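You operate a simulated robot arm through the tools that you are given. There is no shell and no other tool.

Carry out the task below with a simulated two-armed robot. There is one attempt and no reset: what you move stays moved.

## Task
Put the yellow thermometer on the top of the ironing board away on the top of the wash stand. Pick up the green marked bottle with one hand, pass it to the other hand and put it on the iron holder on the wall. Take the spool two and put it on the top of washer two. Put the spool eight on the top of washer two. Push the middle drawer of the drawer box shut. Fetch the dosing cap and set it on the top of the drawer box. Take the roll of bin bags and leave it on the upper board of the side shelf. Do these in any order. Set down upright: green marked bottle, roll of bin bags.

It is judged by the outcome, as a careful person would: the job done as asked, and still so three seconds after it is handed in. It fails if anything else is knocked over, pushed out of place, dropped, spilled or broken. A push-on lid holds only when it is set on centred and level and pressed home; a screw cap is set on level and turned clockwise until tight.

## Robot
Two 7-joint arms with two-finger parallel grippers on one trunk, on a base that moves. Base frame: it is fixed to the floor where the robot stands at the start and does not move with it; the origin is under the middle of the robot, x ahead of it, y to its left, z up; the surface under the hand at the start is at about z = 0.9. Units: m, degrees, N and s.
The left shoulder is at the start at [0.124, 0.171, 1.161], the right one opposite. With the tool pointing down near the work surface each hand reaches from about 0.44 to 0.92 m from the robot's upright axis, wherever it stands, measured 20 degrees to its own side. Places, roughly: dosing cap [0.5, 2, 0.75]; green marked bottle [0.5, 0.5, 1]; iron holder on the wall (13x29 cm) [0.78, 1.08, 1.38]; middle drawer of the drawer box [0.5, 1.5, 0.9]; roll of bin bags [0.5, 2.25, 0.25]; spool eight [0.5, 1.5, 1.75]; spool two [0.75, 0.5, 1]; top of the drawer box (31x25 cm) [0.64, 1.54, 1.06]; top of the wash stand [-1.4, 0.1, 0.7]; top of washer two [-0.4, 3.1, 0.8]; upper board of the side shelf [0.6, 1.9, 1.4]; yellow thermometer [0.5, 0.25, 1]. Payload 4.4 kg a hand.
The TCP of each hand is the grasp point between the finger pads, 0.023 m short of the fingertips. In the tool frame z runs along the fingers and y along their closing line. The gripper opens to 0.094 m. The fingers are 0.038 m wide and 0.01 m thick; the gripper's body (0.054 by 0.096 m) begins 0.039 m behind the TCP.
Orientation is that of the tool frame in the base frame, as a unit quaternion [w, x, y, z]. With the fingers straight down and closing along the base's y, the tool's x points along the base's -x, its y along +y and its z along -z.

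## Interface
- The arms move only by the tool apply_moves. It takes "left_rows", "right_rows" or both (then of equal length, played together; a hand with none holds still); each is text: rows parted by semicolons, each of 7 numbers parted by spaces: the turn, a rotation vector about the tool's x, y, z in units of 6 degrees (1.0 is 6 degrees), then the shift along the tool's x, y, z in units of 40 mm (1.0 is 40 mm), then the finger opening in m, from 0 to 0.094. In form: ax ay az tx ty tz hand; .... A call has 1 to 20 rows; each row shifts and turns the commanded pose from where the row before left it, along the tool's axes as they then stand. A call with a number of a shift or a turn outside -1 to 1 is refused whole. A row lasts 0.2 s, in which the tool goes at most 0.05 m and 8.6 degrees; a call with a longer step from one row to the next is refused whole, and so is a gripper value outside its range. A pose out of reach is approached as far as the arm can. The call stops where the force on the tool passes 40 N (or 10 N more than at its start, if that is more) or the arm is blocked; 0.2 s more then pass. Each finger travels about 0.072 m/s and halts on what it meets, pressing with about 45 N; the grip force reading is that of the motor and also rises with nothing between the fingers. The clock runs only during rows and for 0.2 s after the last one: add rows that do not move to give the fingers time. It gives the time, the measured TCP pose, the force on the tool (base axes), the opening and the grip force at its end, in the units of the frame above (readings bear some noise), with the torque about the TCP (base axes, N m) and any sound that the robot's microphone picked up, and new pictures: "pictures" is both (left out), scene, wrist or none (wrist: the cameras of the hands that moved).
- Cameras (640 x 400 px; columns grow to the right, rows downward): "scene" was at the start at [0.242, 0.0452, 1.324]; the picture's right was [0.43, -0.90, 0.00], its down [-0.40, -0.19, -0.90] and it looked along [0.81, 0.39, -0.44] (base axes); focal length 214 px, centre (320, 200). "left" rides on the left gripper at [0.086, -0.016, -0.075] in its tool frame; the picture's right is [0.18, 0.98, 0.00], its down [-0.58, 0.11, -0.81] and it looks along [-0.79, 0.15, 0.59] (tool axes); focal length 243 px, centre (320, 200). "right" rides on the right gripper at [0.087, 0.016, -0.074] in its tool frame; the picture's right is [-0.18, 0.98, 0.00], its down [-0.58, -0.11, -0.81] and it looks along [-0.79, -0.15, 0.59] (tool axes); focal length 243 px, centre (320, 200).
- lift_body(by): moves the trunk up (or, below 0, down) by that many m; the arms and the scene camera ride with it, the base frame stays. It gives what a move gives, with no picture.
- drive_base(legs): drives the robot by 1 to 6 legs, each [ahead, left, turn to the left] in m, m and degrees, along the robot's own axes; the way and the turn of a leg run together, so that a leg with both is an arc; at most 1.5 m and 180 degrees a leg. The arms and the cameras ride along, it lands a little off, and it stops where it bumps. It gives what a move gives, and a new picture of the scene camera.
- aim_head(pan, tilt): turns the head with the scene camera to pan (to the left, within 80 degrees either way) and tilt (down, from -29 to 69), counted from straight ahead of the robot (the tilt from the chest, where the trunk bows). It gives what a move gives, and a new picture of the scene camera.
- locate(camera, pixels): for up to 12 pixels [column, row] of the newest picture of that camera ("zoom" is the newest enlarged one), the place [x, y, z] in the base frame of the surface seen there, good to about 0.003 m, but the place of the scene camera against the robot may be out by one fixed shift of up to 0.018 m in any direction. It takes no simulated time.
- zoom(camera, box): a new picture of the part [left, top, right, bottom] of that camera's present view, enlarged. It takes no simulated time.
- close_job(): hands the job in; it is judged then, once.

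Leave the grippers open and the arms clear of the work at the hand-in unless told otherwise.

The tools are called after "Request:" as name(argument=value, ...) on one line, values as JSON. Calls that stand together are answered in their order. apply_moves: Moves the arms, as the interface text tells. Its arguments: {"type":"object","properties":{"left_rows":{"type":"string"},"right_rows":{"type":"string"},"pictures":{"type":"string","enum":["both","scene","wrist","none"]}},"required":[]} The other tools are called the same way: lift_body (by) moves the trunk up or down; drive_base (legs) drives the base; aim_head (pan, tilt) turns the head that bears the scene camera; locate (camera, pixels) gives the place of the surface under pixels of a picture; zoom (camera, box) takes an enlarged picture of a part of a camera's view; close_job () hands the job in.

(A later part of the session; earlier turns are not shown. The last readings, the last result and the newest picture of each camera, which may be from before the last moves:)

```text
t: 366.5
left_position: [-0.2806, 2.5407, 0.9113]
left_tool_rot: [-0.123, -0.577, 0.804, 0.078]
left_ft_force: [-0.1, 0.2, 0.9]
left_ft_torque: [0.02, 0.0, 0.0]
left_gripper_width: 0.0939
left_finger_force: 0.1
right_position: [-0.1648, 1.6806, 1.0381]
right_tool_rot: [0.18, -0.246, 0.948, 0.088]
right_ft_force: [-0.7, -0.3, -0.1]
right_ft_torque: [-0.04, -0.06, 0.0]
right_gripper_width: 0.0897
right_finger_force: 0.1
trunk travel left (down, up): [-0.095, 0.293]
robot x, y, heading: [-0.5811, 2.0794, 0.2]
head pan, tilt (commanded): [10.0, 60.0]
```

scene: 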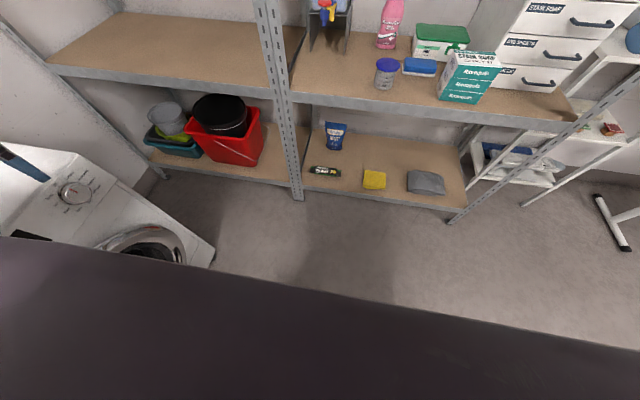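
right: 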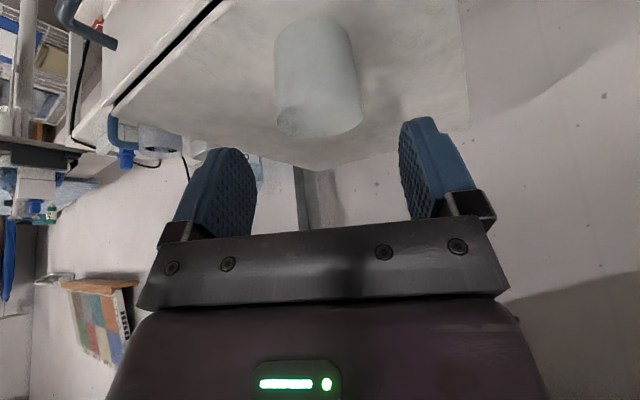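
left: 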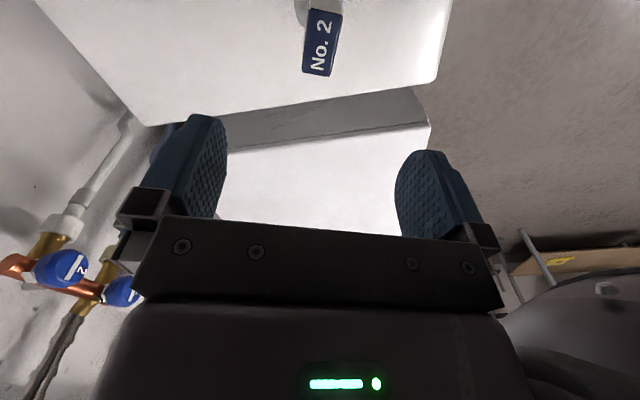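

Lowering again tilts the hands a bit (the arms adapt), harmless here in the open. Lower the remaining 9 cm.

Request:
lift_body(by=-0.09)

Request:
aim_head(pan=0, tilt=45)

```text
t: 367.7
left_position: [-0.2777, 2.5418, 0.792]
left_tool_rot: [-0.239, -0.56, 0.777, 0.16]
left_ft_force: [0.4, -0.2, -0.2]
left_ft_torque: [0.0, -0.04, 0.01]
left_gripper_width: 0.0939
left_finger_force: 0.1
right_position: [-0.1339, 1.6809, 0.888]
right_tool_rot: [0.052, -0.231, 0.964, 0.119]
right_ft_force: [0.7, 0.2, -0.5]
right_ft_torque: [0.0, -0.03, -0.01]
right_gripper_width: 0.0902
right_finger_force: 0.0
trunk travel left (down, up): [-0.005, 0.383]
robot x, y, heading: [-0.5791, 2.0753, 0.5]
head pan, tilt (commanded): [10.0, 60.0]
```

```text
t: 368.5
left_position: [-0.2786, 2.5404, 0.7915]
left_tool_rot: [-0.24, -0.559, 0.777, 0.161]
left_ft_force: [0.8, 0.2, -0.3]
left_ft_torque: [0.02, 0.02, 0.0]
left_gripper_width: 0.0942
left_finger_force: 0.2
right_position: [-0.1333, 1.681, 0.8872]
right_tool_rot: [0.053, -0.232, 0.964, 0.119]
right_ft_force: [-0.7, -0.2, -0.1]
right_ft_torque: [0.03, -0.01, 0.0]
right_gripper_width: 0.09
right_finger_force: 0.0
trunk travel left (down, up): [-0.005, 0.383]
robot x, y, heading: [-0.5848, 2.0781, 0.4]
head pan, tilt (commanded): [0.0, 45.0]
```

scene: 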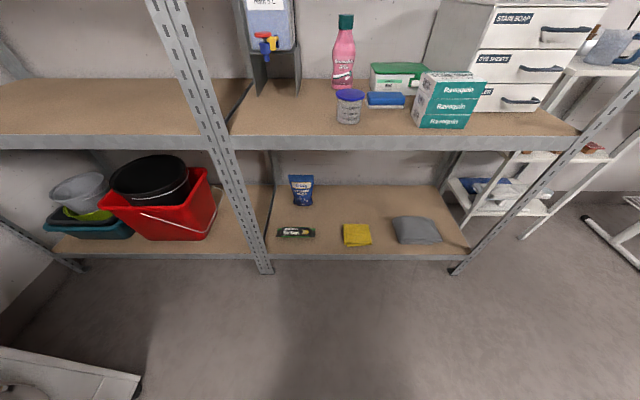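

Level the left hand again.

Request:
apply_moves(left_rows="0.875 -0.325 0 0 0 0 0.094; 0.875 -0.325 0 0 0 0 0.094; 0.875 -0.325 0 0 0 0 0.094; 0.875 -0.325 0 0 0 0 0.094; 0.875 -0.325 0 0 0 0 0.094; 0.875 -0.325 0 0 0 0 0.094; 0 0 0 0 0 0 0.094", pictures="none")

```text
t: 370.1
left_position: [-0.2567, 2.5819, 0.7841]
left_tool_rot: [-0.004, -0.584, 0.812, -0.005]
left_ft_force: [0.2, 0.2, 0.1]
left_ft_torque: [0.03, 0.02, 0.02]
left_gripper_width: 0.094
left_finger_force: 0.0
left hand out of reach, approached as far as the arm can: row 1, 2, 3, 4, 5, 6
right_position: [-0.1332, 1.6818, 0.8873]
right_tool_rot: [0.052, -0.232, 0.964, 0.119]
right_ft_force: [-1.4, 0.0, -1.2]
right_ft_torque: [-0.04, -0.03, 0.0]
right_gripper_width: 0.0897
right_finger_force: 0.1
trunk travel left (down, up): [-0.005, 0.383]
robot x, y, heading: [-0.5826, 2.0733, 0.0]
head pan, tilt (commanded): [0.0, 45.0]
```

Now move the left hand forward and inward while lowering to z≈0.5, to test the low reach in the open.

Request:
apply_moves(left_rows="0 0 0 0 -0.92 0.6 0.094; 0 0 0 0 -0.92 0.6 0.094; 0 0 0 0 -0.92 0.6 0.094; 0 0 0 0 -0.92 0.6 0.094; 0 0 0 0 -0.92 0.6 0.094; 0 0 0 0.96 -0.41 0.6 0.094; 0 0 0 0.96 -0.41 0.6 0.094; 0 0 0 0.96 -0.41 0.6 0.094; 0 0 0 0.96 -0.41 0.6 0.094; 0 0 0 0.96 -0.41 0.6 0.094; 0 0 0 0.96 -0.41 0.6 0.094; 0 0 0 0 0 0 0.094", pictures="scene")

```text
t: 372.7
left_position: [-0.0605, 2.2735, 0.5203]
left_tool_rot: [0.0, -0.584, 0.812, -0.002]
left_ft_force: [-0.4, -0.2, -0.3]
left_ft_torque: [0.01, 0.05, -0.03]
left_gripper_width: 0.0942
left_finger_force: 0.0
right_position: [-0.1335, 1.681, 0.8864]
right_tool_rot: [0.053, -0.232, 0.964, 0.119]
right_ft_force: [-0.9, -0.8, 0.8]
right_ft_torque: [0.03, -0.01, -0.01]
right_gripper_width: 0.0902
right_finger_force: 0.0
trunk travel left (down, up): [-0.005, 0.383]
robot x, y, heading: [-0.5811, 2.077, 0.3]
head pan, tilt (commanded): [0.0, 45.0]
```

scene: 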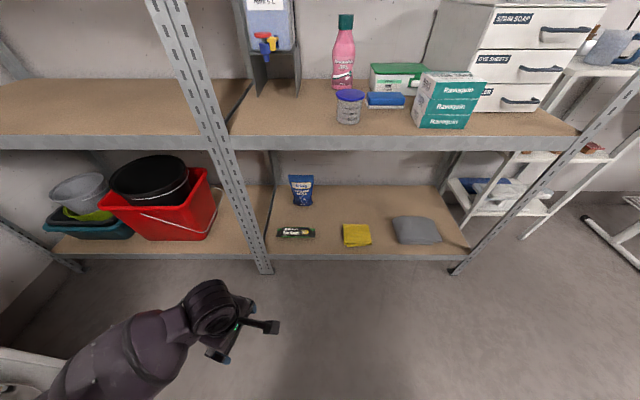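

Good. Continue straight down to z≈0.25 here (open floor) to test.

Request:
apply_moves(left_rows="0 0 0 0 0 0.9 0.094; 0 0 0 0 0 0.9 0.094; 0 0 0 0 0 0.9 0.094; 0 0 0 0 0 0.9 0.094; 0 0 0 0 0 0.9 0.094; 0 0 0 0 0 0.9 0.094; 0 0 0 0 0 0.9 0.094; 0 0 0 0 0 0 0.094", pictures="scene")

```text
t: 374.7
left_position: [-0.0639, 2.3201, 0.2628]
left_tool_rot: [0.019, -0.582, 0.812, 0.025]
left_ft_force: [0.4, -0.3, -0.6]
left_ft_torque: [0.02, 0.02, -0.03]
left_gripper_width: 0.0939
left_finger_force: 0.0
right_position: [-0.1335, 1.6822, 0.8849]
right_tool_rot: [0.05, -0.231, 0.964, 0.119]
right_ft_force: [0.3, 0.3, 1.2]
right_ft_torque: [0.04, 0.02, -0.02]
right_gripper_width: 0.0898
right_finger_force: 0.2
trunk travel left (down, up): [-0.005, 0.383]
robot x, y, heading: [-0.5813, 2.0761, 0.2]
head pan, tilt (commanded): [0.0, 45.0]
stopped in row 8 (left hand): the arm was blocked; the commanded pose is now the measured one
```

scene: 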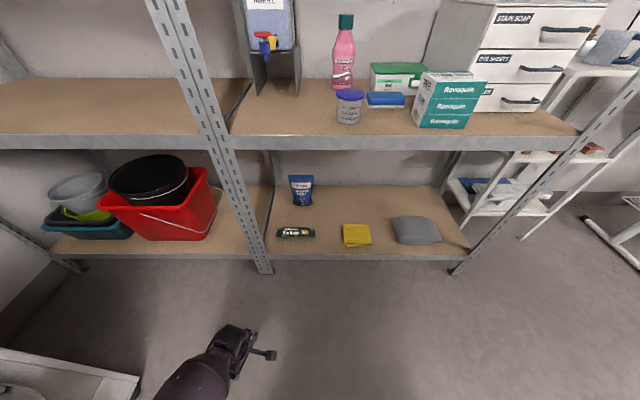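

The arm touched (probably its own base) close in. Try further out: raise, extend forward 15 cm, then lower again.

Request:
apply_moves(left_rows="0 0 0 0 0 -0.9 0.094; 0 0 0 0 0 -0.9 0.094; 0.1 -0.4 0 0.3 -0.95 -0.2 0.094; 0 0 0 0.3 -0.95 0 0.094; 0 0 0 0.3 -0.95 0 0.094; 0 0 0 0.3 -0.95 0 0.094; 0 0 0 0 0 0 0.094", pictures="none")

```text
t: 375.7
left_position: [-0.0582, 2.3966, 0.3248]
left_tool_rot: [0.064, -0.574, 0.805, 0.134]
left_ft_force: [-0.3, -0.9, 1.0]
left_ft_torque: [0.0, 0.07, 0.02]
left_gripper_width: 0.0942
left_finger_force: 0.0
right_position: [-0.135, 1.6841, 0.8918]
right_tool_rot: [0.055, -0.231, 0.964, 0.118]
right_ft_force: [-0.9, -0.1, 0.4]
right_ft_torque: [0.0, -0.04, 0.0]
right_gripper_width: 0.0902
right_finger_force: 0.1
trunk travel left (down, up): [-0.005, 0.383]
robot x, y, heading: [-0.579, 2.0825, 0.5]
head pan, tilt (commanded): [0.0, 45.0]
stopped in row 5 (left hand): the arm was blocked; the commanded pose is now the measured one
```

Still blocked and drifting. Let me look at the left arm.

Request:
aim_head(pan=50, tilt=60)

```text
t: 376.9
left_position: [-0.0578, 2.3972, 0.3248]
left_tool_rot: [0.063, -0.573, 0.806, 0.132]
left_ft_force: [-0.3, -0.1, -0.1]
left_ft_torque: [0.0, 0.01, 0.03]
left_gripper_width: 0.0941
left_finger_force: 0.1
right_position: [-0.137, 1.6858, 0.8909]
right_tool_rot: [0.054, -0.232, 0.964, 0.117]
right_ft_force: [0.2, 0.0, -0.3]
right_ft_torque: [0.02, -0.01, 0.01]
right_gripper_width: 0.09
right_finger_force: 0.1
trunk travel left (down, up): [-0.005, 0.383]
robot x, y, heading: [-0.5876, 2.076, -0.0]
head pan, tilt (commanded): [50.0, 60.0]
```

scene: 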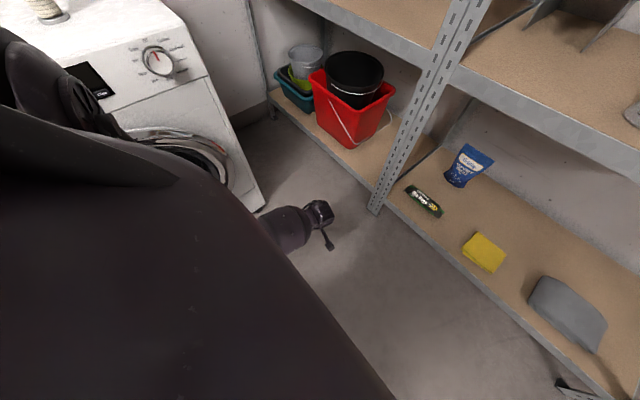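

The left elbow is up against the front of washer two – that's what blocks it. Strafe right 0.35 m to get clear.

Request:
drive_base(legs=[[0, -0.35, 0]])

Request:
aim_head(pan=40, tilt=45)

```text
t: 380.5
left_position: [-0.0545, 2.046, 0.3217]
left_tool_rot: [0.062, -0.573, 0.807, 0.133]
left_ft_force: [-0.8, 0.1, -0.4]
left_ft_torque: [0.01, -0.02, 0.0]
left_gripper_width: 0.0941
left_finger_force: 0.0
right_position: [-0.1338, 1.3339, 0.8913]
right_tool_rot: [0.054, -0.231, 0.965, 0.116]
right_ft_force: [-0.6, 0.7, -0.7]
right_ft_torque: [-0.02, -0.04, -0.01]
right_gripper_width: 0.09
right_finger_force: 0.1
trunk travel left (down, up): [-0.005, 0.383]
robot x, y, heading: [-0.5799, 1.7314, 0.2]
head pan, tilt (commanded): [50.0, 60.0]
```

scene: 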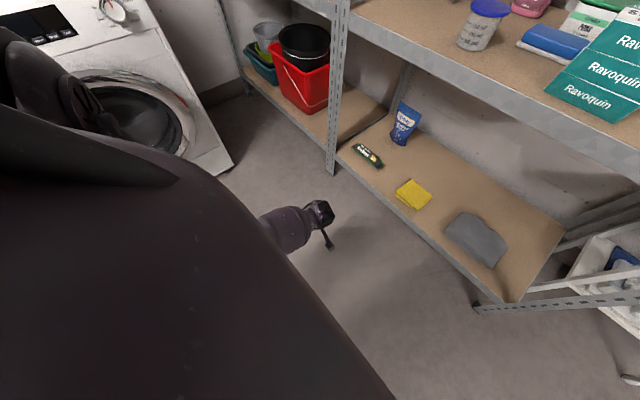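

```text
t: 381.3
left_position: [-0.0552, 2.0479, 0.3225]
left_tool_rot: [0.064, -0.572, 0.807, 0.135]
left_ft_force: [0.5, 0.3, 0.6]
left_ft_torque: [0.02, 0.0, -0.01]
left_gripper_width: 0.0941
left_finger_force: 0.0
right_position: [-0.1346, 1.3338, 0.8897]
right_tool_rot: [0.053, -0.23, 0.965, 0.118]
right_ft_force: [0.1, 1.1, -0.5]
right_ft_torque: [0.01, 0.01, -0.01]
right_gripper_width: 0.0899
right_finger_force: 0.0
trunk travel left (down, up): [-0.005, 0.383]
robot x, y, heading: [-0.5748, 1.7289, -0.1]
head pan, tilt (commanded): [40.0, 45.0]
```

scene: 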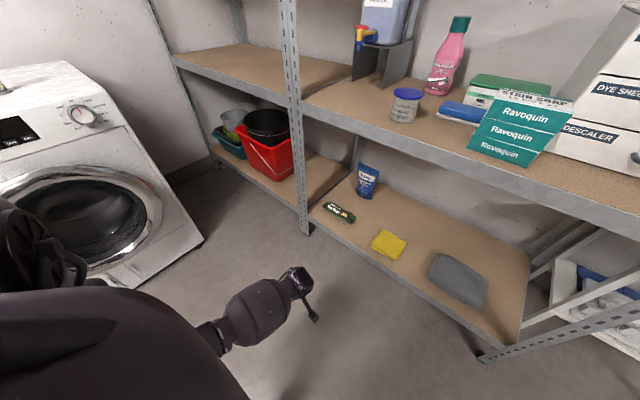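

Level the left hand again and extend it forward, then test lowering.

Request:
apply_moves(left_rows="0.467 0.833 0 0 0 0 0.094; 0.467 0.833 0 0 0 0 0.094; 0.467 0.833 0 0 0 0 0.094; 0 0 0 0 0 -0.9 0.094; 0 0 0 0 0 -0.9 0.094; 0 0 0 0 0 -0.5 0.094; 0 0 0 0 0 0 0.094", pictures="none")

```text
t: 382.9
left_position: [-0.0478, 2.0688, 0.4174]
left_tool_rot: [0.011, -0.572, 0.82, 0.012]
left_ft_force: [0.7, -0.2, 0.5]
left_ft_torque: [-0.03, 0.01, -0.01]
left_gripper_width: 0.0942
left_finger_force: 0.1
right_position: [-0.13, 1.3369, 0.8912]
right_tool_rot: [0.05, -0.231, 0.965, 0.115]
right_ft_force: [-0.1, -0.6, -0.6]
right_ft_torque: [0.0, -0.02, 0.0]
right_gripper_width: 0.0899
right_finger_force: 0.0
trunk travel left (down, up): [-0.005, 0.383]
robot x, y, heading: [-0.5798, 1.7271, 0.3]
head pan, tilt (commanded): [40.0, 45.0]
```

Request:
apply_moves(left_rows="0 0 0 0.645 -0.82 0 0.094; 0 0 0 0.645 -0.82 0 0.094; 0 0 0 0.645 -0.82 0 0.094; 0 0 0 0.645 -0.82 0 0.094; 0 0 0 0 0 0.88 0.094; 0 0 0 0 0 0.88 0.094; 0 0 0 0 0 0.88 0.094; 0 0 0 0 0 0.88 0.094; 0 0 0 0 0 0.88 0.094; 0 0 0 0 0 0 0.094", pictures="scene")

```text
t: 383.6
left_position: [-0.0542, 2.0808, 0.3995]
left_tool_rot: [0.021, -0.568, 0.816, 0.102]
left_ft_force: [-0.2, -1.5, -0.3]
left_ft_torque: [0.05, 0.04, 0.02]
left_gripper_width: 0.094
left_finger_force: 0.0
right_position: [-0.1315, 1.3328, 0.8881]
right_tool_rot: [0.051, -0.231, 0.965, 0.117]
right_ft_force: [-0.5, 0.4, -0.4]
right_ft_torque: [-0.04, 0.02, -0.03]
right_gripper_width: 0.0899
right_finger_force: 0.0
trunk travel left (down, up): [-0.005, 0.383]
robot x, y, heading: [-0.5796, 1.7293, 0.2]
head pan, tilt (commanded): [40.0, 45.0]
stopped in row 3 (left hand): the arm was blocked; the commanded pose is now the measured one
```

scene: 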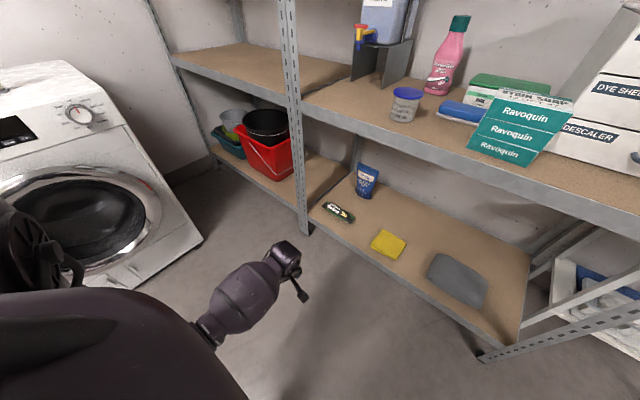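

The forearm is pressing against the robot's own body – a tucked-elbow posture. I'll reset the left arm as before: raise it, stretch it out to the side, then swing forward.

Request:
apply_moves(left_rows="0 0 0 0 0.4 -0.9 0.094; 0 0 0 0 0.4 -0.9 0.094; 0 0 0 0 0.4 -0.9 0.094; 0 0 0 0 0.4 -0.9 0.094; 0 0 0 0 0.4 -0.9 0.094; 0 0 0 0 0.4 -0.9 0.094; 0 0 0 0 0.4 -0.9 0.094; 0 0 0 0 0.4 -0.9 0.094; 0 0 0 0 0.4 -0.9 0.094; 0 0 0 0 0 -0.9 0.094; 0 0 0 0 0 0 0.094", pictures="scene")

```text
t: 384.6
left_position: [-0.083, 2.1211, 0.5597]
left_tool_rot: [0.069, -0.547, 0.819, 0.156]
left_ft_force: [0.4, -0.3, 0.1]
left_ft_torque: [0.02, 0.0, -0.01]
left_gripper_width: 0.0939
left_finger_force: 0.0
right_position: [-0.1309, 1.3314, 0.884]
right_tool_rot: [0.048, -0.231, 0.964, 0.119]
right_ft_force: [0.6, -0.8, -0.7]
right_ft_torque: [0.02, -0.02, 0.04]
right_gripper_width: 0.0899
right_finger_force: 0.2
trunk travel left (down, up): [-0.005, 0.383]
robot x, y, heading: [-0.5772, 1.7268, 0.3]
head pan, tilt (commanded): [40.0, 45.0]
stopped in row 4 (left hand): the arm was blocked; the commanded pose is now the measured one
```

scene: 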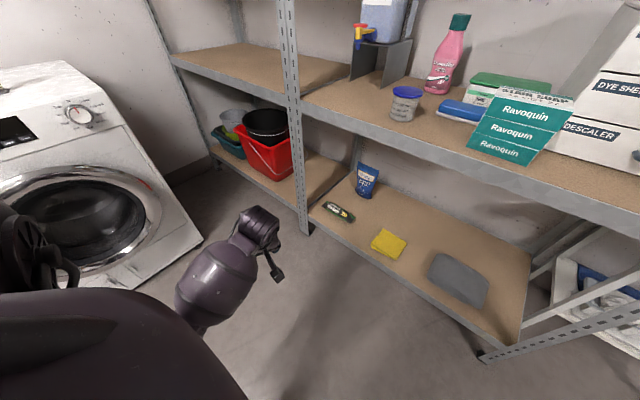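

Still touching itself. Move it purely outward to the robot's left first.

Request:
apply_moves(left_rows="0 0 0 -0.8 0.32 0.3 0.094; 0 0 0 -0.8 0.32 0.3 0.094; 0 0 0 -0.8 0.32 0.3 0.094; 0 0 0 -0.8 0.32 0.3 0.094; 0 0 0 -0.8 0.32 0.3 0.094; 0 0 0 -0.8 0.32 0.3 0.094; 0 0 0 0 0 0 0.094", pictures="scene")

```text
t: 386.2
left_position: [-0.0851, 2.3359, 0.5638]
left_tool_rot: [0.072, -0.549, 0.819, 0.15]
left_ft_force: [0.3, -0.1, 0.9]
left_ft_torque: [0.0, -0.02, -0.03]
left_gripper_width: 0.0938
left_finger_force: 0.1
right_position: [-0.131, 1.3301, 0.8877]
right_tool_rot: [0.053, -0.231, 0.964, 0.119]
right_ft_force: [-0.3, -0.3, -0.9]
right_ft_torque: [-0.01, 0.01, 0.02]
right_gripper_width: 0.0898
right_finger_force: 0.0
trunk travel left (down, up): [-0.005, 0.383]
robot x, y, heading: [-0.5789, 1.7293, 0.0]
head pan, tilt (commanded): [40.0, 45.0]
```

scene: 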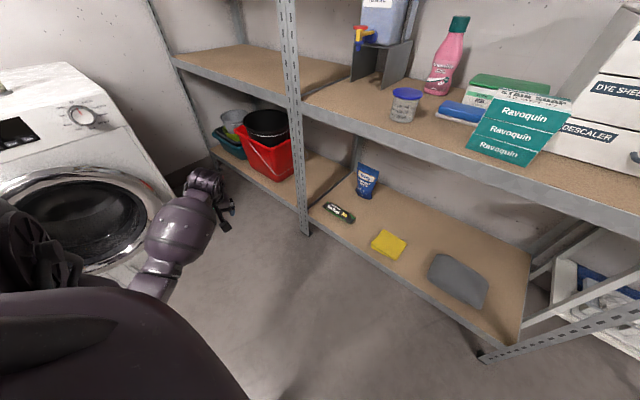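

Free now. Raise it and level it.

Request:
apply_moves(left_rows="0 0 0 -0.28 0.18 -0.9 0.094; 0 0 0 -0.28 0.18 -0.9 0.094; 0 0 0 -0.28 0.18 -0.9 0.094; 0 0 0 -0.28 0.18 -0.9 0.094; 0 0 0 -0.28 0.18 -0.9 0.094; 0 0 0 -0.28 0.18 -0.9 0.094; 0.5 0.9 0 0 0 0 0.094; 0.5 0.9 0 0 0 0 0.094; 0.5 0.9 0 0 0 0 0.094; 0 0 0 0 0 0 0.094", pictures="scene")

```text
t: 388.4
left_position: [-0.0873, 2.3414, 0.7929]
left_tool_rot: [-0.002, -0.558, 0.83, 0.007]
left_ft_force: [0.6, -0.8, -0.1]
left_ft_torque: [-0.01, -0.02, 0.03]
left_gripper_width: 0.094
left_finger_force: 0.1
right_position: [-0.1317, 1.3307, 0.8867]
right_tool_rot: [0.052, -0.231, 0.964, 0.12]
right_ft_force: [-0.1, 0.0, -0.1]
right_ft_torque: [-0.04, 0.0, 0.0]
right_gripper_width: 0.09
right_finger_force: 0.0
trunk travel left (down, up): [-0.005, 0.383]
robot x, y, heading: [-0.577, 1.7309, 0.1]
head pan, tilt (commanded): [40.0, 45.0]
```

scene: 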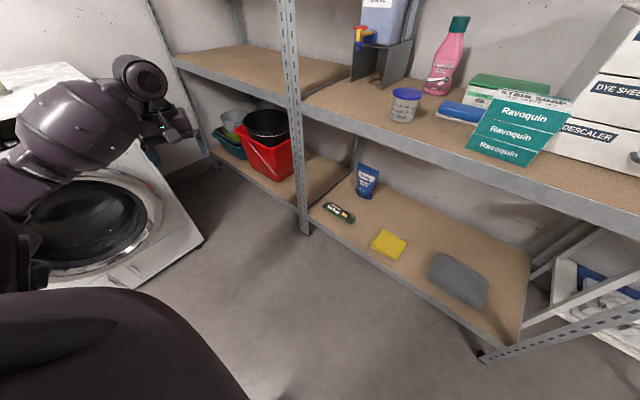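

Good posture again. Swing forward keeping the arm extended.

Request:
apply_moves(left_rows="0 0 0 0.643 -0.88 0 0.094; 0 0 0 0.643 -0.88 0 0.094; 0 0 0 0.643 -0.88 0 0.094; 0 0 0 0.643 -0.88 0 0.094; 0 0 0 0.643 -0.88 0 0.094; 0 0 0 0.643 -0.88 0 0.094; 0 0 0 0.643 -0.88 0 0.094; 0 0 0 0.87 -0.52 0 0.094; 0 0 0 0.87 -0.52 0 0.094; 0 0 0 0.87 -0.52 0 0.094; 0 0 0 0 0 0 0.094", pictures="scene")

```text
t: 390.8
left_position: [0.0913, 1.9621, 0.7877]
left_tool_rot: [-0.002, -0.558, 0.83, 0.008]
left_ft_force: [0.5, 0.8, 0.7]
left_ft_torque: [-0.02, -0.01, -0.02]
left_gripper_width: 0.0939
left_finger_force: 0.0
right_position: [-0.1329, 1.3301, 0.888]
right_tool_rot: [0.052, -0.231, 0.964, 0.12]
right_ft_force: [-0.4, -0.8, -0.5]
right_ft_torque: [-0.04, 0.04, -0.02]
right_gripper_width: 0.0899
right_finger_force: 0.0
trunk travel left (down, up): [-0.005, 0.383]
robot x, y, heading: [-0.5792, 1.7252, 0.3]
head pan, tilt (commanded): [40.0, 45.0]
```

scene: 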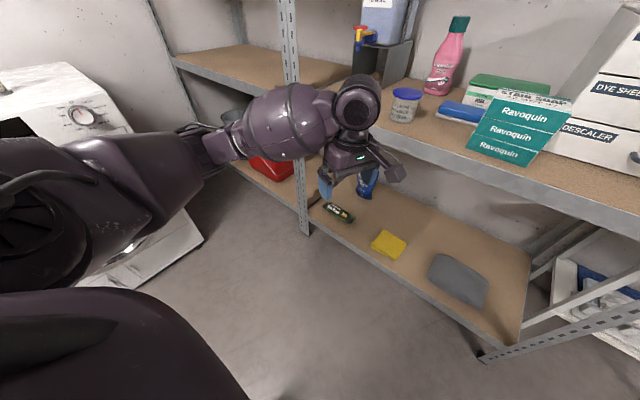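

Arm is nicely extended. Now lower straight down here (in front of the rack).

Request:
apply_moves(left_rows="0 0 0 0 0 0.9 0.094; 0 0 0 0 0 0.9 0.094; 0 0 0 0 0 0.9 0.094; 0 0 0 0 0 0.9 0.094; 0 0 0 0 0 0.9 0.094; 0 0 0 0 0 0.9 0.094; 0 0 0 0 0 0.9 0.094; 0 0 0 0 0 0.9 0.094; 0 0 0 0 0 0.9 0.094; 0 0 0 0 0 0.9 0.094; 0 0 0 0 0 0.9 0.094; 0 0 0 0 0 0 0.094", pictures="scene")

```text
t: 393.4
left_position: [0.0873, 1.9653, 0.3897]
left_tool_rot: [-0.002, -0.558, 0.83, 0.008]
left_ft_force: [-0.4, -0.5, 0.0]
left_ft_torque: [-0.01, -0.03, 0.01]
left_gripper_width: 0.0942
left_finger_force: 0.0
right_position: [-0.1316, 1.3314, 0.8872]
right_tool_rot: [0.052, -0.231, 0.964, 0.119]
right_ft_force: [-0.4, -0.7, 0.3]
right_ft_torque: [0.01, 0.02, 0.03]
right_gripper_width: 0.09
right_finger_force: 0.0
trunk travel left (down, up): [-0.005, 0.383]
robot x, y, heading: [-0.5783, 1.7285, 0.2]
head pan, tilt (commanded): [40.0, 45.0]
```

scene: 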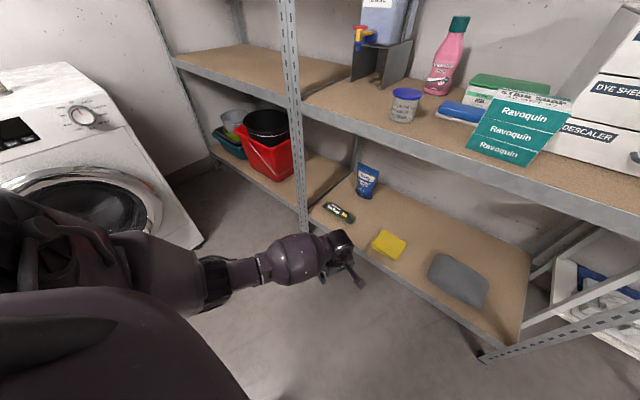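

Reach is fine at this height. Check where the forearm lies relative to the hand, since the post between the bays is near the pack.

Request:
locate(camera="scene", pixels=[[340, 245], [300, 258], [265, 270], [235, 278], [200, 285], [160, 285], [305, 215], [292, 60]])

```text
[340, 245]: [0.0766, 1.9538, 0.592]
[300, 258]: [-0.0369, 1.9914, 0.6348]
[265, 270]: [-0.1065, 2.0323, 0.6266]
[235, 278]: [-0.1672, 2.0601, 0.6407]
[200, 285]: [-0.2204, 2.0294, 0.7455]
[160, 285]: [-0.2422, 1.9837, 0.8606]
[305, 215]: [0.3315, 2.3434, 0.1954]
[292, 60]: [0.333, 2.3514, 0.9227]
```

With heading ~20° the forearm stays clear of the post. First pull the right hand back (it would otherwise reach into the rack).

Request:
apply_moves(right_rows="0 0 0 0.92 0.34 -0.59 0.09; 0 0 0 0.92 0.34 -0.59 0.09; 0 0 0 0.92 0.34 -0.59 0.09; 0 0 0 0.92 0.34 -0.59 0.09; 0 0 0 0.92 0.34 -0.59 0.09; 0 0 0 0 0 0 0.09", pictures="none")

```text
t: 394.8
left_position: [0.0862, 1.9645, 0.3899]
left_tool_rot: [-0.002, -0.559, 0.829, 0.007]
left_ft_force: [0.0, -0.8, -0.3]
left_ft_torque: [-0.04, 0.03, -0.04]
left_gripper_width: 0.094
left_finger_force: 0.1
right_position: [-0.2708, 1.3079, 1.0073]
right_tool_rot: [0.053, -0.232, 0.964, 0.119]
right_ft_force: [-0.4, 0.4, -0.6]
right_ft_torque: [0.0, 0.02, 0.01]
right_gripper_width: 0.09
right_finger_force: 0.0
right hand out of reach, approached as far as the arm can: row 1, 2, 3, 5
trunk travel left (down, up): [-0.005, 0.383]
robot x, y, heading: [-0.5809, 1.7283, 0.3]
head pan, tilt (commanded): [40.0, 45.0]
```

Extend the left hand 6 cm more and yaw it a bit further; then turn the base 12° and drive to the pack.

Request:
apply_moves(left_rows="0 0 0 -0.285 -0.695 0 0.094; 0 0 0 -0.285 -0.695 0 0.094; 0 0 -0.925 0 0 0 0.094; 0 0 -0.925 0 0 0 0.094; 0 0 0 0 0 0 0.094", pictures="none")

Request:
drive_base(legs=[[0, 0, 12]])

```text
t: 396.0
left_position: [0.1461, 1.9654, 0.3905]
left_tool_rot: [-0.002, -0.637, 0.771, 0.007]
left_ft_force: [0.6, 1.0, 0.6]
left_ft_torque: [-0.05, -0.04, 0.0]
left_gripper_width: 0.0942
left_finger_force: 0.0
right_position: [-0.2726, 1.3079, 1.0072]
right_tool_rot: [0.052, -0.232, 0.964, 0.119]
right_ft_force: [-0.3, 0.8, -0.1]
right_ft_torque: [-0.03, -0.01, -0.01]
right_gripper_width: 0.09
right_finger_force: 0.1
trunk travel left (down, up): [-0.005, 0.383]
robot x, y, heading: [-0.5818, 1.7277, 0.0]
head pan, tilt (commanded): [40.0, 45.0]
```

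```text
t: 397.1
left_position: [0.0806, 2.1117, 0.3897]
left_tool_rot: [0.002, 0.713, -0.701, -0.007]
left_ft_force: [0.0, -0.4, 0.2]
left_ft_torque: [0.02, -0.03, 0.01]
left_gripper_width: 0.0938
left_finger_force: 0.1
right_position: [-0.1899, 1.3811, 1.006]
right_tool_rot: [0.039, -0.331, 0.935, 0.124]
right_ft_force: [-0.2, -0.5, 0.6]
right_ft_torque: [-0.02, 0.03, -0.03]
right_gripper_width: 0.09
right_finger_force: 0.1
trunk travel left (down, up): [-0.005, 0.383]
robot x, y, heading: [-0.5764, 1.7274, 12.2]
head pan, tilt (commanded): [40.0, 45.0]
```

scene: 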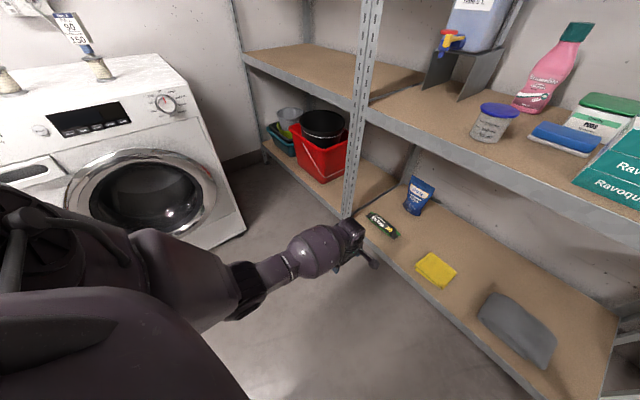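

Drive ahead ~0.34 m so the left hand is above the pack (fingertips z≈0.37).

Request:
drive_base(legs=[[0.345, 0.015, 0]])

Request:
apply_moves(left_rows="0 0 0 0 0 0 0.094", pictures="wrist")

```text
t: 399.4
left_position: [0.4147, 2.1965, 0.3904]
left_tool_rot: [0.003, 0.712, -0.702, -0.007]
left_ft_force: [0.2, 0.7, -0.2]
left_ft_torque: [0.01, 0.0, 0.0]
left_gripper_width: 0.094
left_finger_force: 0.0
right_position: [0.1418, 1.4669, 1.0071]
right_tool_rot: [0.04, -0.329, 0.935, 0.124]
right_ft_force: [0.8, 0.1, 0.4]
right_ft_torque: [0.01, 0.0, -0.01]
right_gripper_width: 0.0905
right_finger_force: 0.0
trunk travel left (down, up): [-0.005, 0.383]
robot x, y, heading: [-0.2492, 1.813, 12.3]
head pan, tilt (commanded): [40.0, 45.0]
```

scene: 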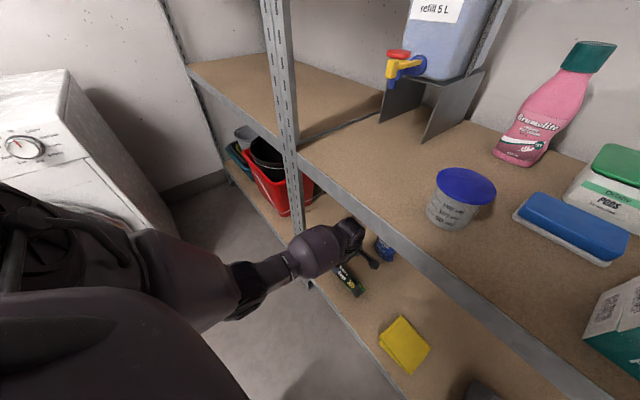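

```text
t: 399.8
left_position: [0.4158, 2.1963, 0.3888]
left_tool_rot: [0.004, 0.712, -0.702, -0.009]
left_ft_force: [-0.7, -0.1, 0.2]
left_ft_torque: [0.02, -0.01, 0.0]
left_gripper_width: 0.0941
left_finger_force: 0.1
right_position: [0.1411, 1.467, 1.0066]
right_tool_rot: [0.04, -0.33, 0.935, 0.124]
right_ft_force: [-0.2, 0.6, -0.1]
right_ft_torque: [0.01, 0.02, -0.03]
right_gripper_width: 0.0898
right_finger_force: 0.1
trunk travel left (down, up): [-0.005, 0.383]
robot x, y, heading: [-0.2451, 1.8154, 12.1]
head pan, tilt (commanded): [40.0, 45.0]
```

left: 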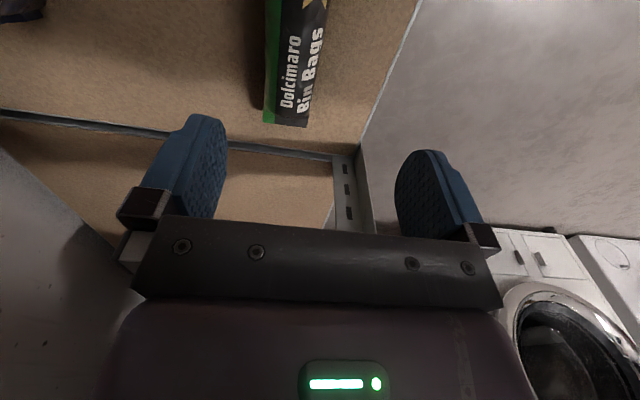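

The wrist camera shows the pack. Locate its axis and ends.

Request:
locate(camera="left", pixels=[[270, 115], [305, 122], [288, 110], [272, 60], [320, 60], [296, 60], [297, 20], [290, 90], [250, 80], [340, 80]])

```text
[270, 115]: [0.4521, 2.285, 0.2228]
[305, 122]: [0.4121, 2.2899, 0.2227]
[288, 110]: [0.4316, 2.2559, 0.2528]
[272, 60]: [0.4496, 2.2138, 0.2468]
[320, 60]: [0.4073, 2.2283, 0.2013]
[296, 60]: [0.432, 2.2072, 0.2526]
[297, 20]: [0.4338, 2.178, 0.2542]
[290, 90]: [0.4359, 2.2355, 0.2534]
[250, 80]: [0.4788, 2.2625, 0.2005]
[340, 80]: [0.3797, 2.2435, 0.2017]
```

Pack axis x≈0.434, centre y≈2.203, board z=0.201. Adjust and descend to TCP z≈0.231, then close.

Request:
apply_moves(left_rows="0 0 0 -0.175 -0.45 0 0.094; 0 0 0 0 0 0.9 0.094; 0 0 0 0 0 0.9 0.094; 0 0 0 0 0 0.9 0.094; 0 0 0 0 0 0.85 0.094; 0 0 0 0 0 0.3 0.094; 0 0 0 0 0 0 0.094", pictures="wrist")

```text
t: 401.4
left_position: [0.4186, 2.2012, 0.2615]
left_tool_rot: [0.003, 0.712, -0.702, -0.008]
left_ft_force: [0.0, -0.8, -0.2]
left_ft_torque: [0.02, 0.01, 0.04]
left_gripper_width: 0.094
left_finger_force: 0.0
left hand out of reach, approached as far as the arm can: row 5, 6
right_position: [0.1404, 1.4664, 1.007]
right_tool_rot: [0.04, -0.328, 0.936, 0.123]
right_ft_force: [-0.4, -0.2, -0.2]
right_ft_torque: [0.01, 0.0, 0.01]
right_gripper_width: 0.0898
right_finger_force: 0.1
trunk travel left (down, up): [-0.005, 0.383]
robot x, y, heading: [-0.2427, 1.8149, 11.9]
head pan, tilt (commanded): [40.0, 45.0]
```

left: 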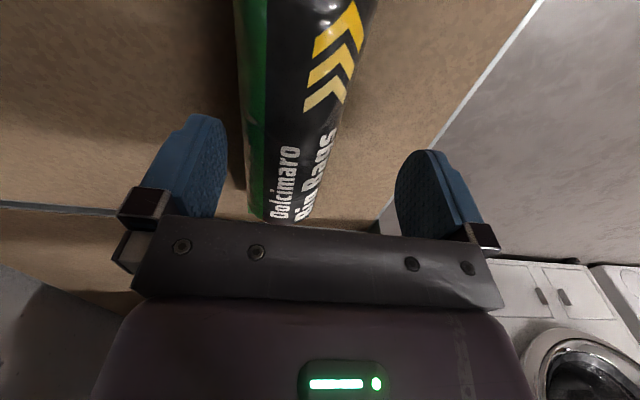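

Slightly out of reach. Rise 6 cm, pull the hand back 4.5 cm, and drive the base 6 cm closer.

Request:
apply_moves(left_rows="0 0 0 0 0 -0.9 0.094; 0 0 0 0 0.6 -0.7 0.094; 0 0 0 0.1 0.6 0 0.094; 0 0 0 0 0 0 0.094", pictures="none")

Request:
drive_base(legs=[[0.065, -0.005, 0]])

Request:
apply_moves(left_rows="0 0 0 0 0 0 0.094", pictures="wrist")

```text
t: 402.4
left_position: [0.3695, 2.1967, 0.3246]
left_tool_rot: [0.003, 0.712, -0.702, -0.009]
left_ft_force: [-0.6, 0.1, 0.0]
left_ft_torque: [0.01, -0.04, -0.01]
left_gripper_width: 0.094
left_finger_force: 0.0
right_position: [0.1412, 1.4668, 1.0069]
right_tool_rot: [0.04, -0.329, 0.935, 0.124]
right_ft_force: [0.6, 0.5, -0.6]
right_ft_torque: [-0.01, 0.01, -0.02]
right_gripper_width: 0.0898
right_finger_force: 0.1
trunk travel left (down, up): [-0.005, 0.383]
robot x, y, heading: [-0.2457, 1.8127, 12.1]
head pan, tilt (commanded): [40.0, 45.0]
```

```text
t: 403.4
left_position: [0.4342, 2.2039, 0.3242]
left_tool_rot: [0.003, 0.713, -0.701, -0.008]
left_ft_force: [0.0, -0.4, 0.6]
left_ft_torque: [-0.01, -0.02, 0.01]
left_gripper_width: 0.094
left_finger_force: 0.1
right_position: [0.2034, 1.4764, 1.0072]
right_tool_rot: [0.041, -0.328, 0.936, 0.124]
right_ft_force: [0.1, -1.0, -0.5]
right_ft_torque: [0.03, -0.02, 0.0]
right_gripper_width: 0.09
right_finger_force: 0.0
trunk travel left (down, up): [-0.005, 0.383]
robot x, y, heading: [-0.1823, 1.8237, 12.1]
head pan, tilt (commanded): [40.0, 45.0]
```

scene: 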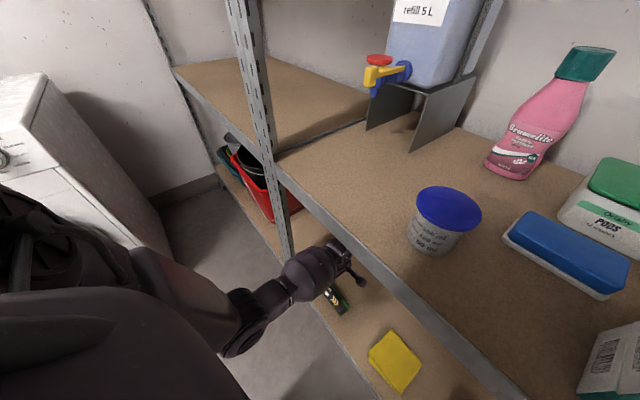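

```text
t: 403.8
left_position: [0.433, 2.2039, 0.3247]
left_tool_rot: [0.002, 0.712, -0.702, -0.007]
left_ft_force: [0.0, 1.1, 0.4]
left_ft_torque: [-0.01, -0.01, -0.03]
left_gripper_width: 0.0938
left_finger_force: 0.0
right_position: [0.2038, 1.4745, 1.0082]
right_tool_rot: [0.041, -0.328, 0.936, 0.123]
right_ft_force: [-0.1, -0.2, 0.2]
right_ft_torque: [-0.02, 0.03, -0.02]
right_gripper_width: 0.0901
right_finger_force: 0.1
trunk travel left (down, up): [-0.005, 0.383]
robot x, y, heading: [-0.1797, 1.8211, 12.1]
head pan, tilt (commanded): [40.0, 45.0]
```

left: 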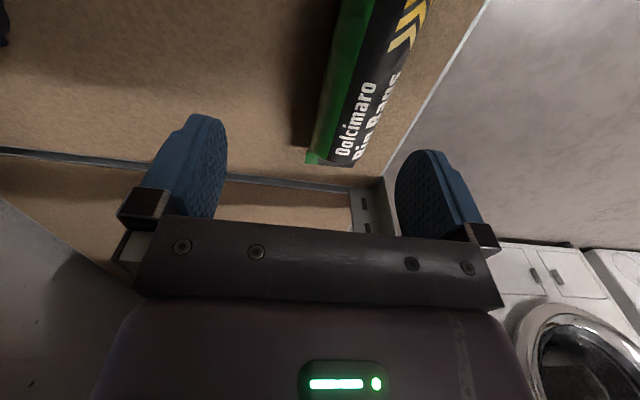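

The pack appears at a different place/angle in view; locate it again to see whether it moved.

Request:
locate(camera="left", pixels=[[316, 158], [352, 160], [335, 140], [345, 100], [365, 60], [390, 20], [330, 100], [385, 80], [300, 100], [420, 60]])

Request:
zoom(camera="scene", box=[280, 220, 440, 400])

```text
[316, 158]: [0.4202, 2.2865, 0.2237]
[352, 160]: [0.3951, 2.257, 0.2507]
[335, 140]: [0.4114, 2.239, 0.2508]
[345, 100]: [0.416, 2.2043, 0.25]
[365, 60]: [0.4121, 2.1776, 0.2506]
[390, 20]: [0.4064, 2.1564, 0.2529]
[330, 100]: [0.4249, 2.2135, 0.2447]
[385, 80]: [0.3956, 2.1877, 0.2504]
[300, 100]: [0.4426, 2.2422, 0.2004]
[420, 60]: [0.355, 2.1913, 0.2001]
```

```text
2.22 times, centred on (360, 310) of scene
```

zoom: 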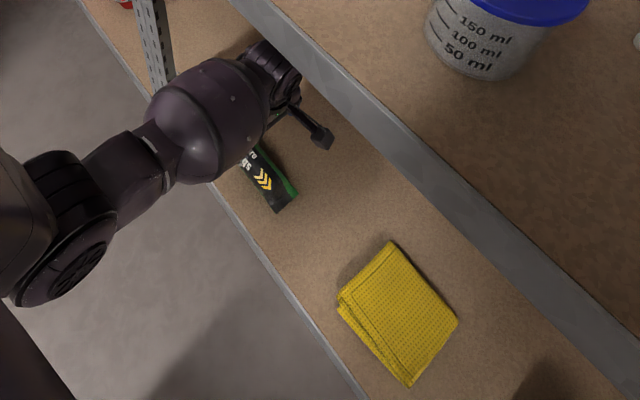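

My retreat dragged the pack about 2.5 cm toward the front and rolled it a bit. Look closely to judge its roll.

Request:
zoom(camera="left", box=[290, 0, 450, 180])

```text
2.22 times, centred on (370, 90) of left
```

zoom: 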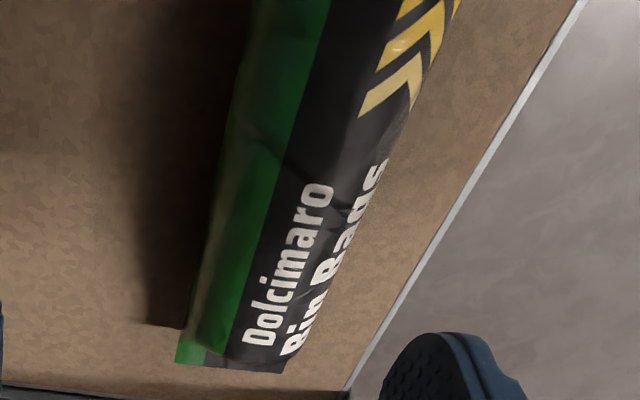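

The pack is rolled ~40° toward the front. I'll roll it back the same way: put the front finger on its front side at the same height and push it ~3 cm in +x.

Request:
apply_moves(left_rows="0 0 0 0 0.33 0 0.094; 0 0 0 0 0 0 0.094; 0 0 0 0 0 0.75 0.094; 0 0 0 0 0 0.72 0.094; 0 0 0 0 0 0 0.094; 0 0 0 0 0 0 0.094", pictures="wrist")

```text
t: 405.2
left_position: [0.4198, 2.2033, 0.2657]
left_tool_rot: [0.003, 0.712, -0.702, -0.007]
left_ft_force: [0.2, 0.7, 0.7]
left_ft_torque: [-0.06, 0.01, 0.01]
left_gripper_width: 0.094
left_finger_force: 0.1
right_position: [0.2039, 1.4756, 1.0064]
right_tool_rot: [0.04, -0.329, 0.935, 0.124]
right_ft_force: [0.3, -0.5, 0.1]
right_ft_torque: [-0.02, 0.0, 0.03]
right_gripper_width: 0.0901
right_finger_force: 0.0
trunk travel left (down, up): [-0.005, 0.383]
robot x, y, heading: [-0.1838, 1.8261, 12.2]
head pan, tilt (commanded): [40.0, 45.0]
```

left: 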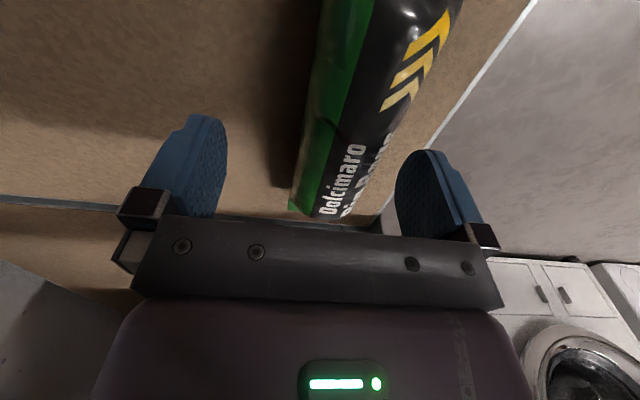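

The front finger is just in front of the pack. Push slowly in +x.

Request:
apply_moves(left_rows="0 0 0 0 -0.25 0 0.094; 0 0 0 0 -0.25 0 0.094; 0 0 0 0 -0.25 0 0.094; 0 0 0 0 0 0 0.094", pictures="wrist")

```text
t: 406.2
left_position: [0.451, 2.2038, 0.2653]
left_tool_rot: [0.003, 0.712, -0.702, -0.007]
left_ft_force: [-1.2, 0.4, 0.2]
left_ft_torque: [-0.03, 0.01, 0.0]
left_gripper_width: 0.094
left_finger_force: 0.1
right_position: [0.2027, 1.475, 1.0084]
right_tool_rot: [0.04, -0.328, 0.936, 0.124]
right_ft_force: [-0.5, -0.8, 0.0]
right_ft_torque: [-0.02, 0.01, -0.02]
right_gripper_width: 0.09
right_finger_force: 0.1
trunk travel left (down, up): [-0.005, 0.383]
robot x, y, heading: [-0.1823, 1.8251, 11.8]
head pan, tilt (commanded): [40.0, 45.0]
```

left: 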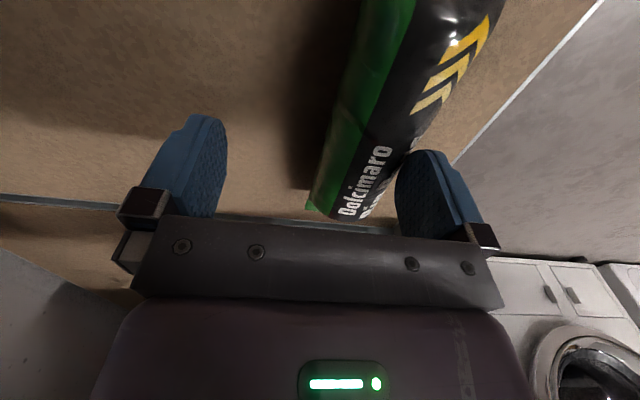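

Contact is just beginning. Continue pushing another 2 cm.

Request:
apply_moves(left_rows="0 0 0 0 -0.25 0 0.094; 0 0 0 0 -0.25 0 0.094; 0 0 0 0 0 0 0.094", pictures="wrist")

```text
t: 407.0
left_position: [0.4699, 2.2052, 0.2662]
left_tool_rot: [0.003, 0.712, -0.703, -0.007]
left_ft_force: [-0.3, 0.2, 0.2]
left_ft_torque: [-0.02, 0.01, -0.01]
left_gripper_width: 0.0939
left_finger_force: 0.1
right_position: [0.203, 1.4747, 1.0068]
right_tool_rot: [0.04, -0.328, 0.936, 0.124]
right_ft_force: [-0.4, 0.1, 0.4]
right_ft_torque: [0.01, 0.0, -0.02]
right_gripper_width: 0.09
right_finger_force: 0.1
trunk travel left (down, up): [-0.005, 0.383]
robot x, y, heading: [-0.1862, 1.8235, 12.0]
head pan, tilt (commanded): [40.0, 45.0]
```

left: 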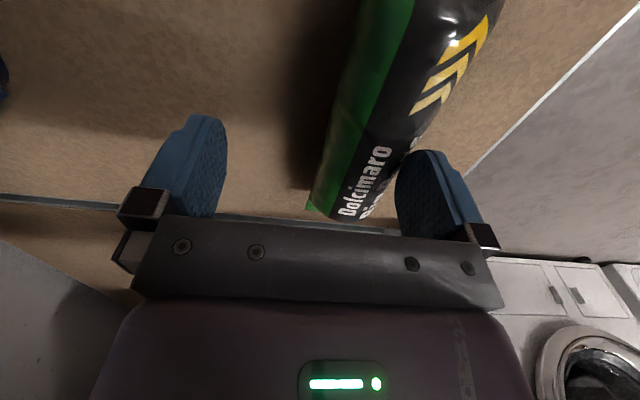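

The pack slid without rolling. The earlier roll came from the finger rising while touching. I'll mirror that: lower the front finger, press lightly and move upward so the front side turns up.

Request:
apply_moves(left_rows="0 0 0 0 0.3 0 0.094; 0 0 0 0 0 0.65 0.094; 0 0 0 0 0 0 0.094; 0 0 0 0 -0.35 0 0.094; 0 0 0 0 -0.15 0 0.094; 0 0 0 0 -0.12 -0.2 0.094; 0 0 0 0 -0.12 -0.25 0.094; 0 0 0 0 0 0 0.094", pictures="wrist")

```text
t: 408.8
left_position: [0.4766, 2.2039, 0.2697]
left_tool_rot: [0.003, 0.712, -0.702, -0.008]
left_ft_force: [-0.8, -0.5, 0.4]
left_ft_torque: [-0.01, 0.08, -0.01]
left_gripper_width: 0.094
left_finger_force: 0.1
left hand out of reach, approached as far as the arm can: row 4, 5
right_position: [0.2032, 1.4748, 1.0073]
right_tool_rot: [0.04, -0.328, 0.936, 0.124]
right_ft_force: [1.3, -0.2, -0.1]
right_ft_torque: [0.03, -0.01, 0.0]
right_gripper_width: 0.0898
right_finger_force: 0.1
trunk travel left (down, up): [-0.005, 0.383]
robot x, y, heading: [-0.1832, 1.8228, 12.1]
head pan, tilt (commanded): [40.0, 45.0]
```

left: 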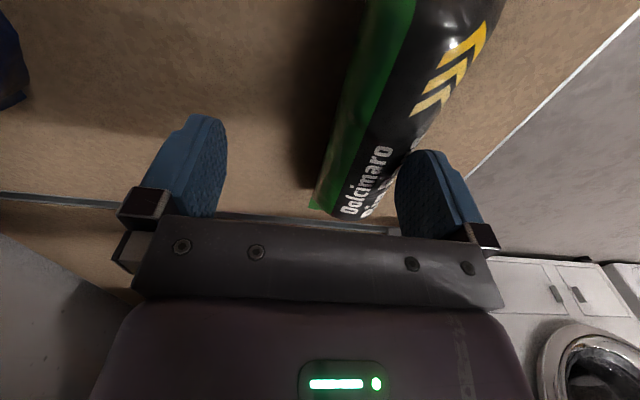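

Perspective may exaggerate the roll. Raise the hand straight up and view the pack from above its axis and from the front.

Request:
apply_moves(left_rows="0 0 0 0 0.15 0 0.094; 0 0 0 0 0 -0.6 0.094; 0 0 0 0 0 -0.9 0.094; 0 0 0 0 0 -0.9 0.094; 0 0 0 0 0.3 0 0.094; 0 0 0 0 0 0 0.094", pictures="both")

Request:
zoom(camera="left", box=[250, 0, 430, 180])

```text
t: 410.2
left_position: [0.4613, 2.2035, 0.3643]
left_tool_rot: [0.003, 0.713, -0.701, -0.008]
left_ft_force: [0.3, 0.5, 0.7]
left_ft_torque: [0.0, -0.01, 0.0]
left_gripper_width: 0.094
left_finger_force: 0.0
right_position: [0.2042, 1.4759, 1.0082]
right_tool_rot: [0.04, -0.327, 0.936, 0.124]
right_ft_force: [0.3, -0.6, -0.2]
right_ft_torque: [0.0, -0.01, 0.0]
right_gripper_width: 0.0899
right_finger_force: 0.0
trunk travel left (down, up): [-0.005, 0.383]
robot x, y, heading: [-0.1807, 1.8231, 11.7]
head pan, tilt (commanded): [40.0, 45.0]
```

scene: 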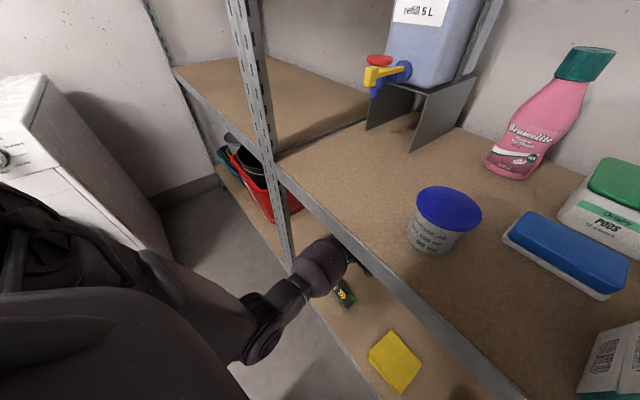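
left: 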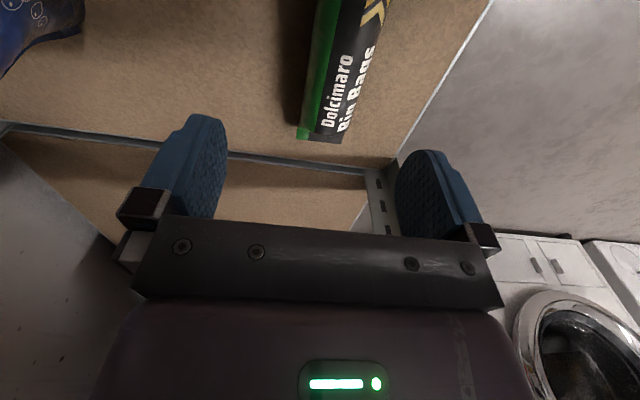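

```text
2.22 times, centred on (340, 90) of left
```

zoom: 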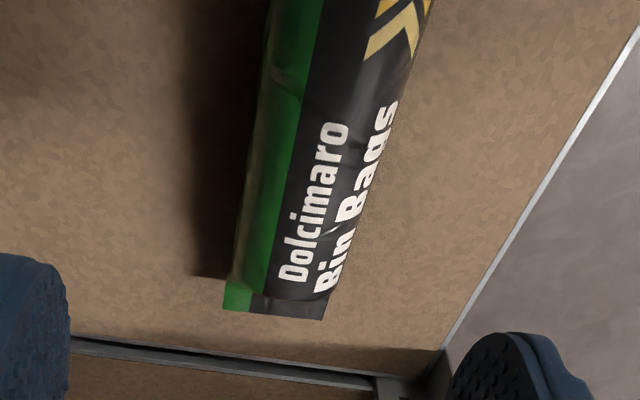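

Allowing for the viewing angle, the pack has hardly rolled – good. Get its current axis.

Request:
locate(camera="left", pixels=[[303, 135], [335, 140], [320, 115], [335, 70], [348, 30], [320, 60], [362, 60], [355, 8], [300, 100], [370, 100]])

```text
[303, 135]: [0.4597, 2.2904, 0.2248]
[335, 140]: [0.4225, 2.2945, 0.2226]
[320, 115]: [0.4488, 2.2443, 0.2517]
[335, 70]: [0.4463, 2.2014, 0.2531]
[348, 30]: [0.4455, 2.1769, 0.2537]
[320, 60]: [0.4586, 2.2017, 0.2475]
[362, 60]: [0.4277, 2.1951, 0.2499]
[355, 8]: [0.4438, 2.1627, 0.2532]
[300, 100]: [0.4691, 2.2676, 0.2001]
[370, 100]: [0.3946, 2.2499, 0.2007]
```

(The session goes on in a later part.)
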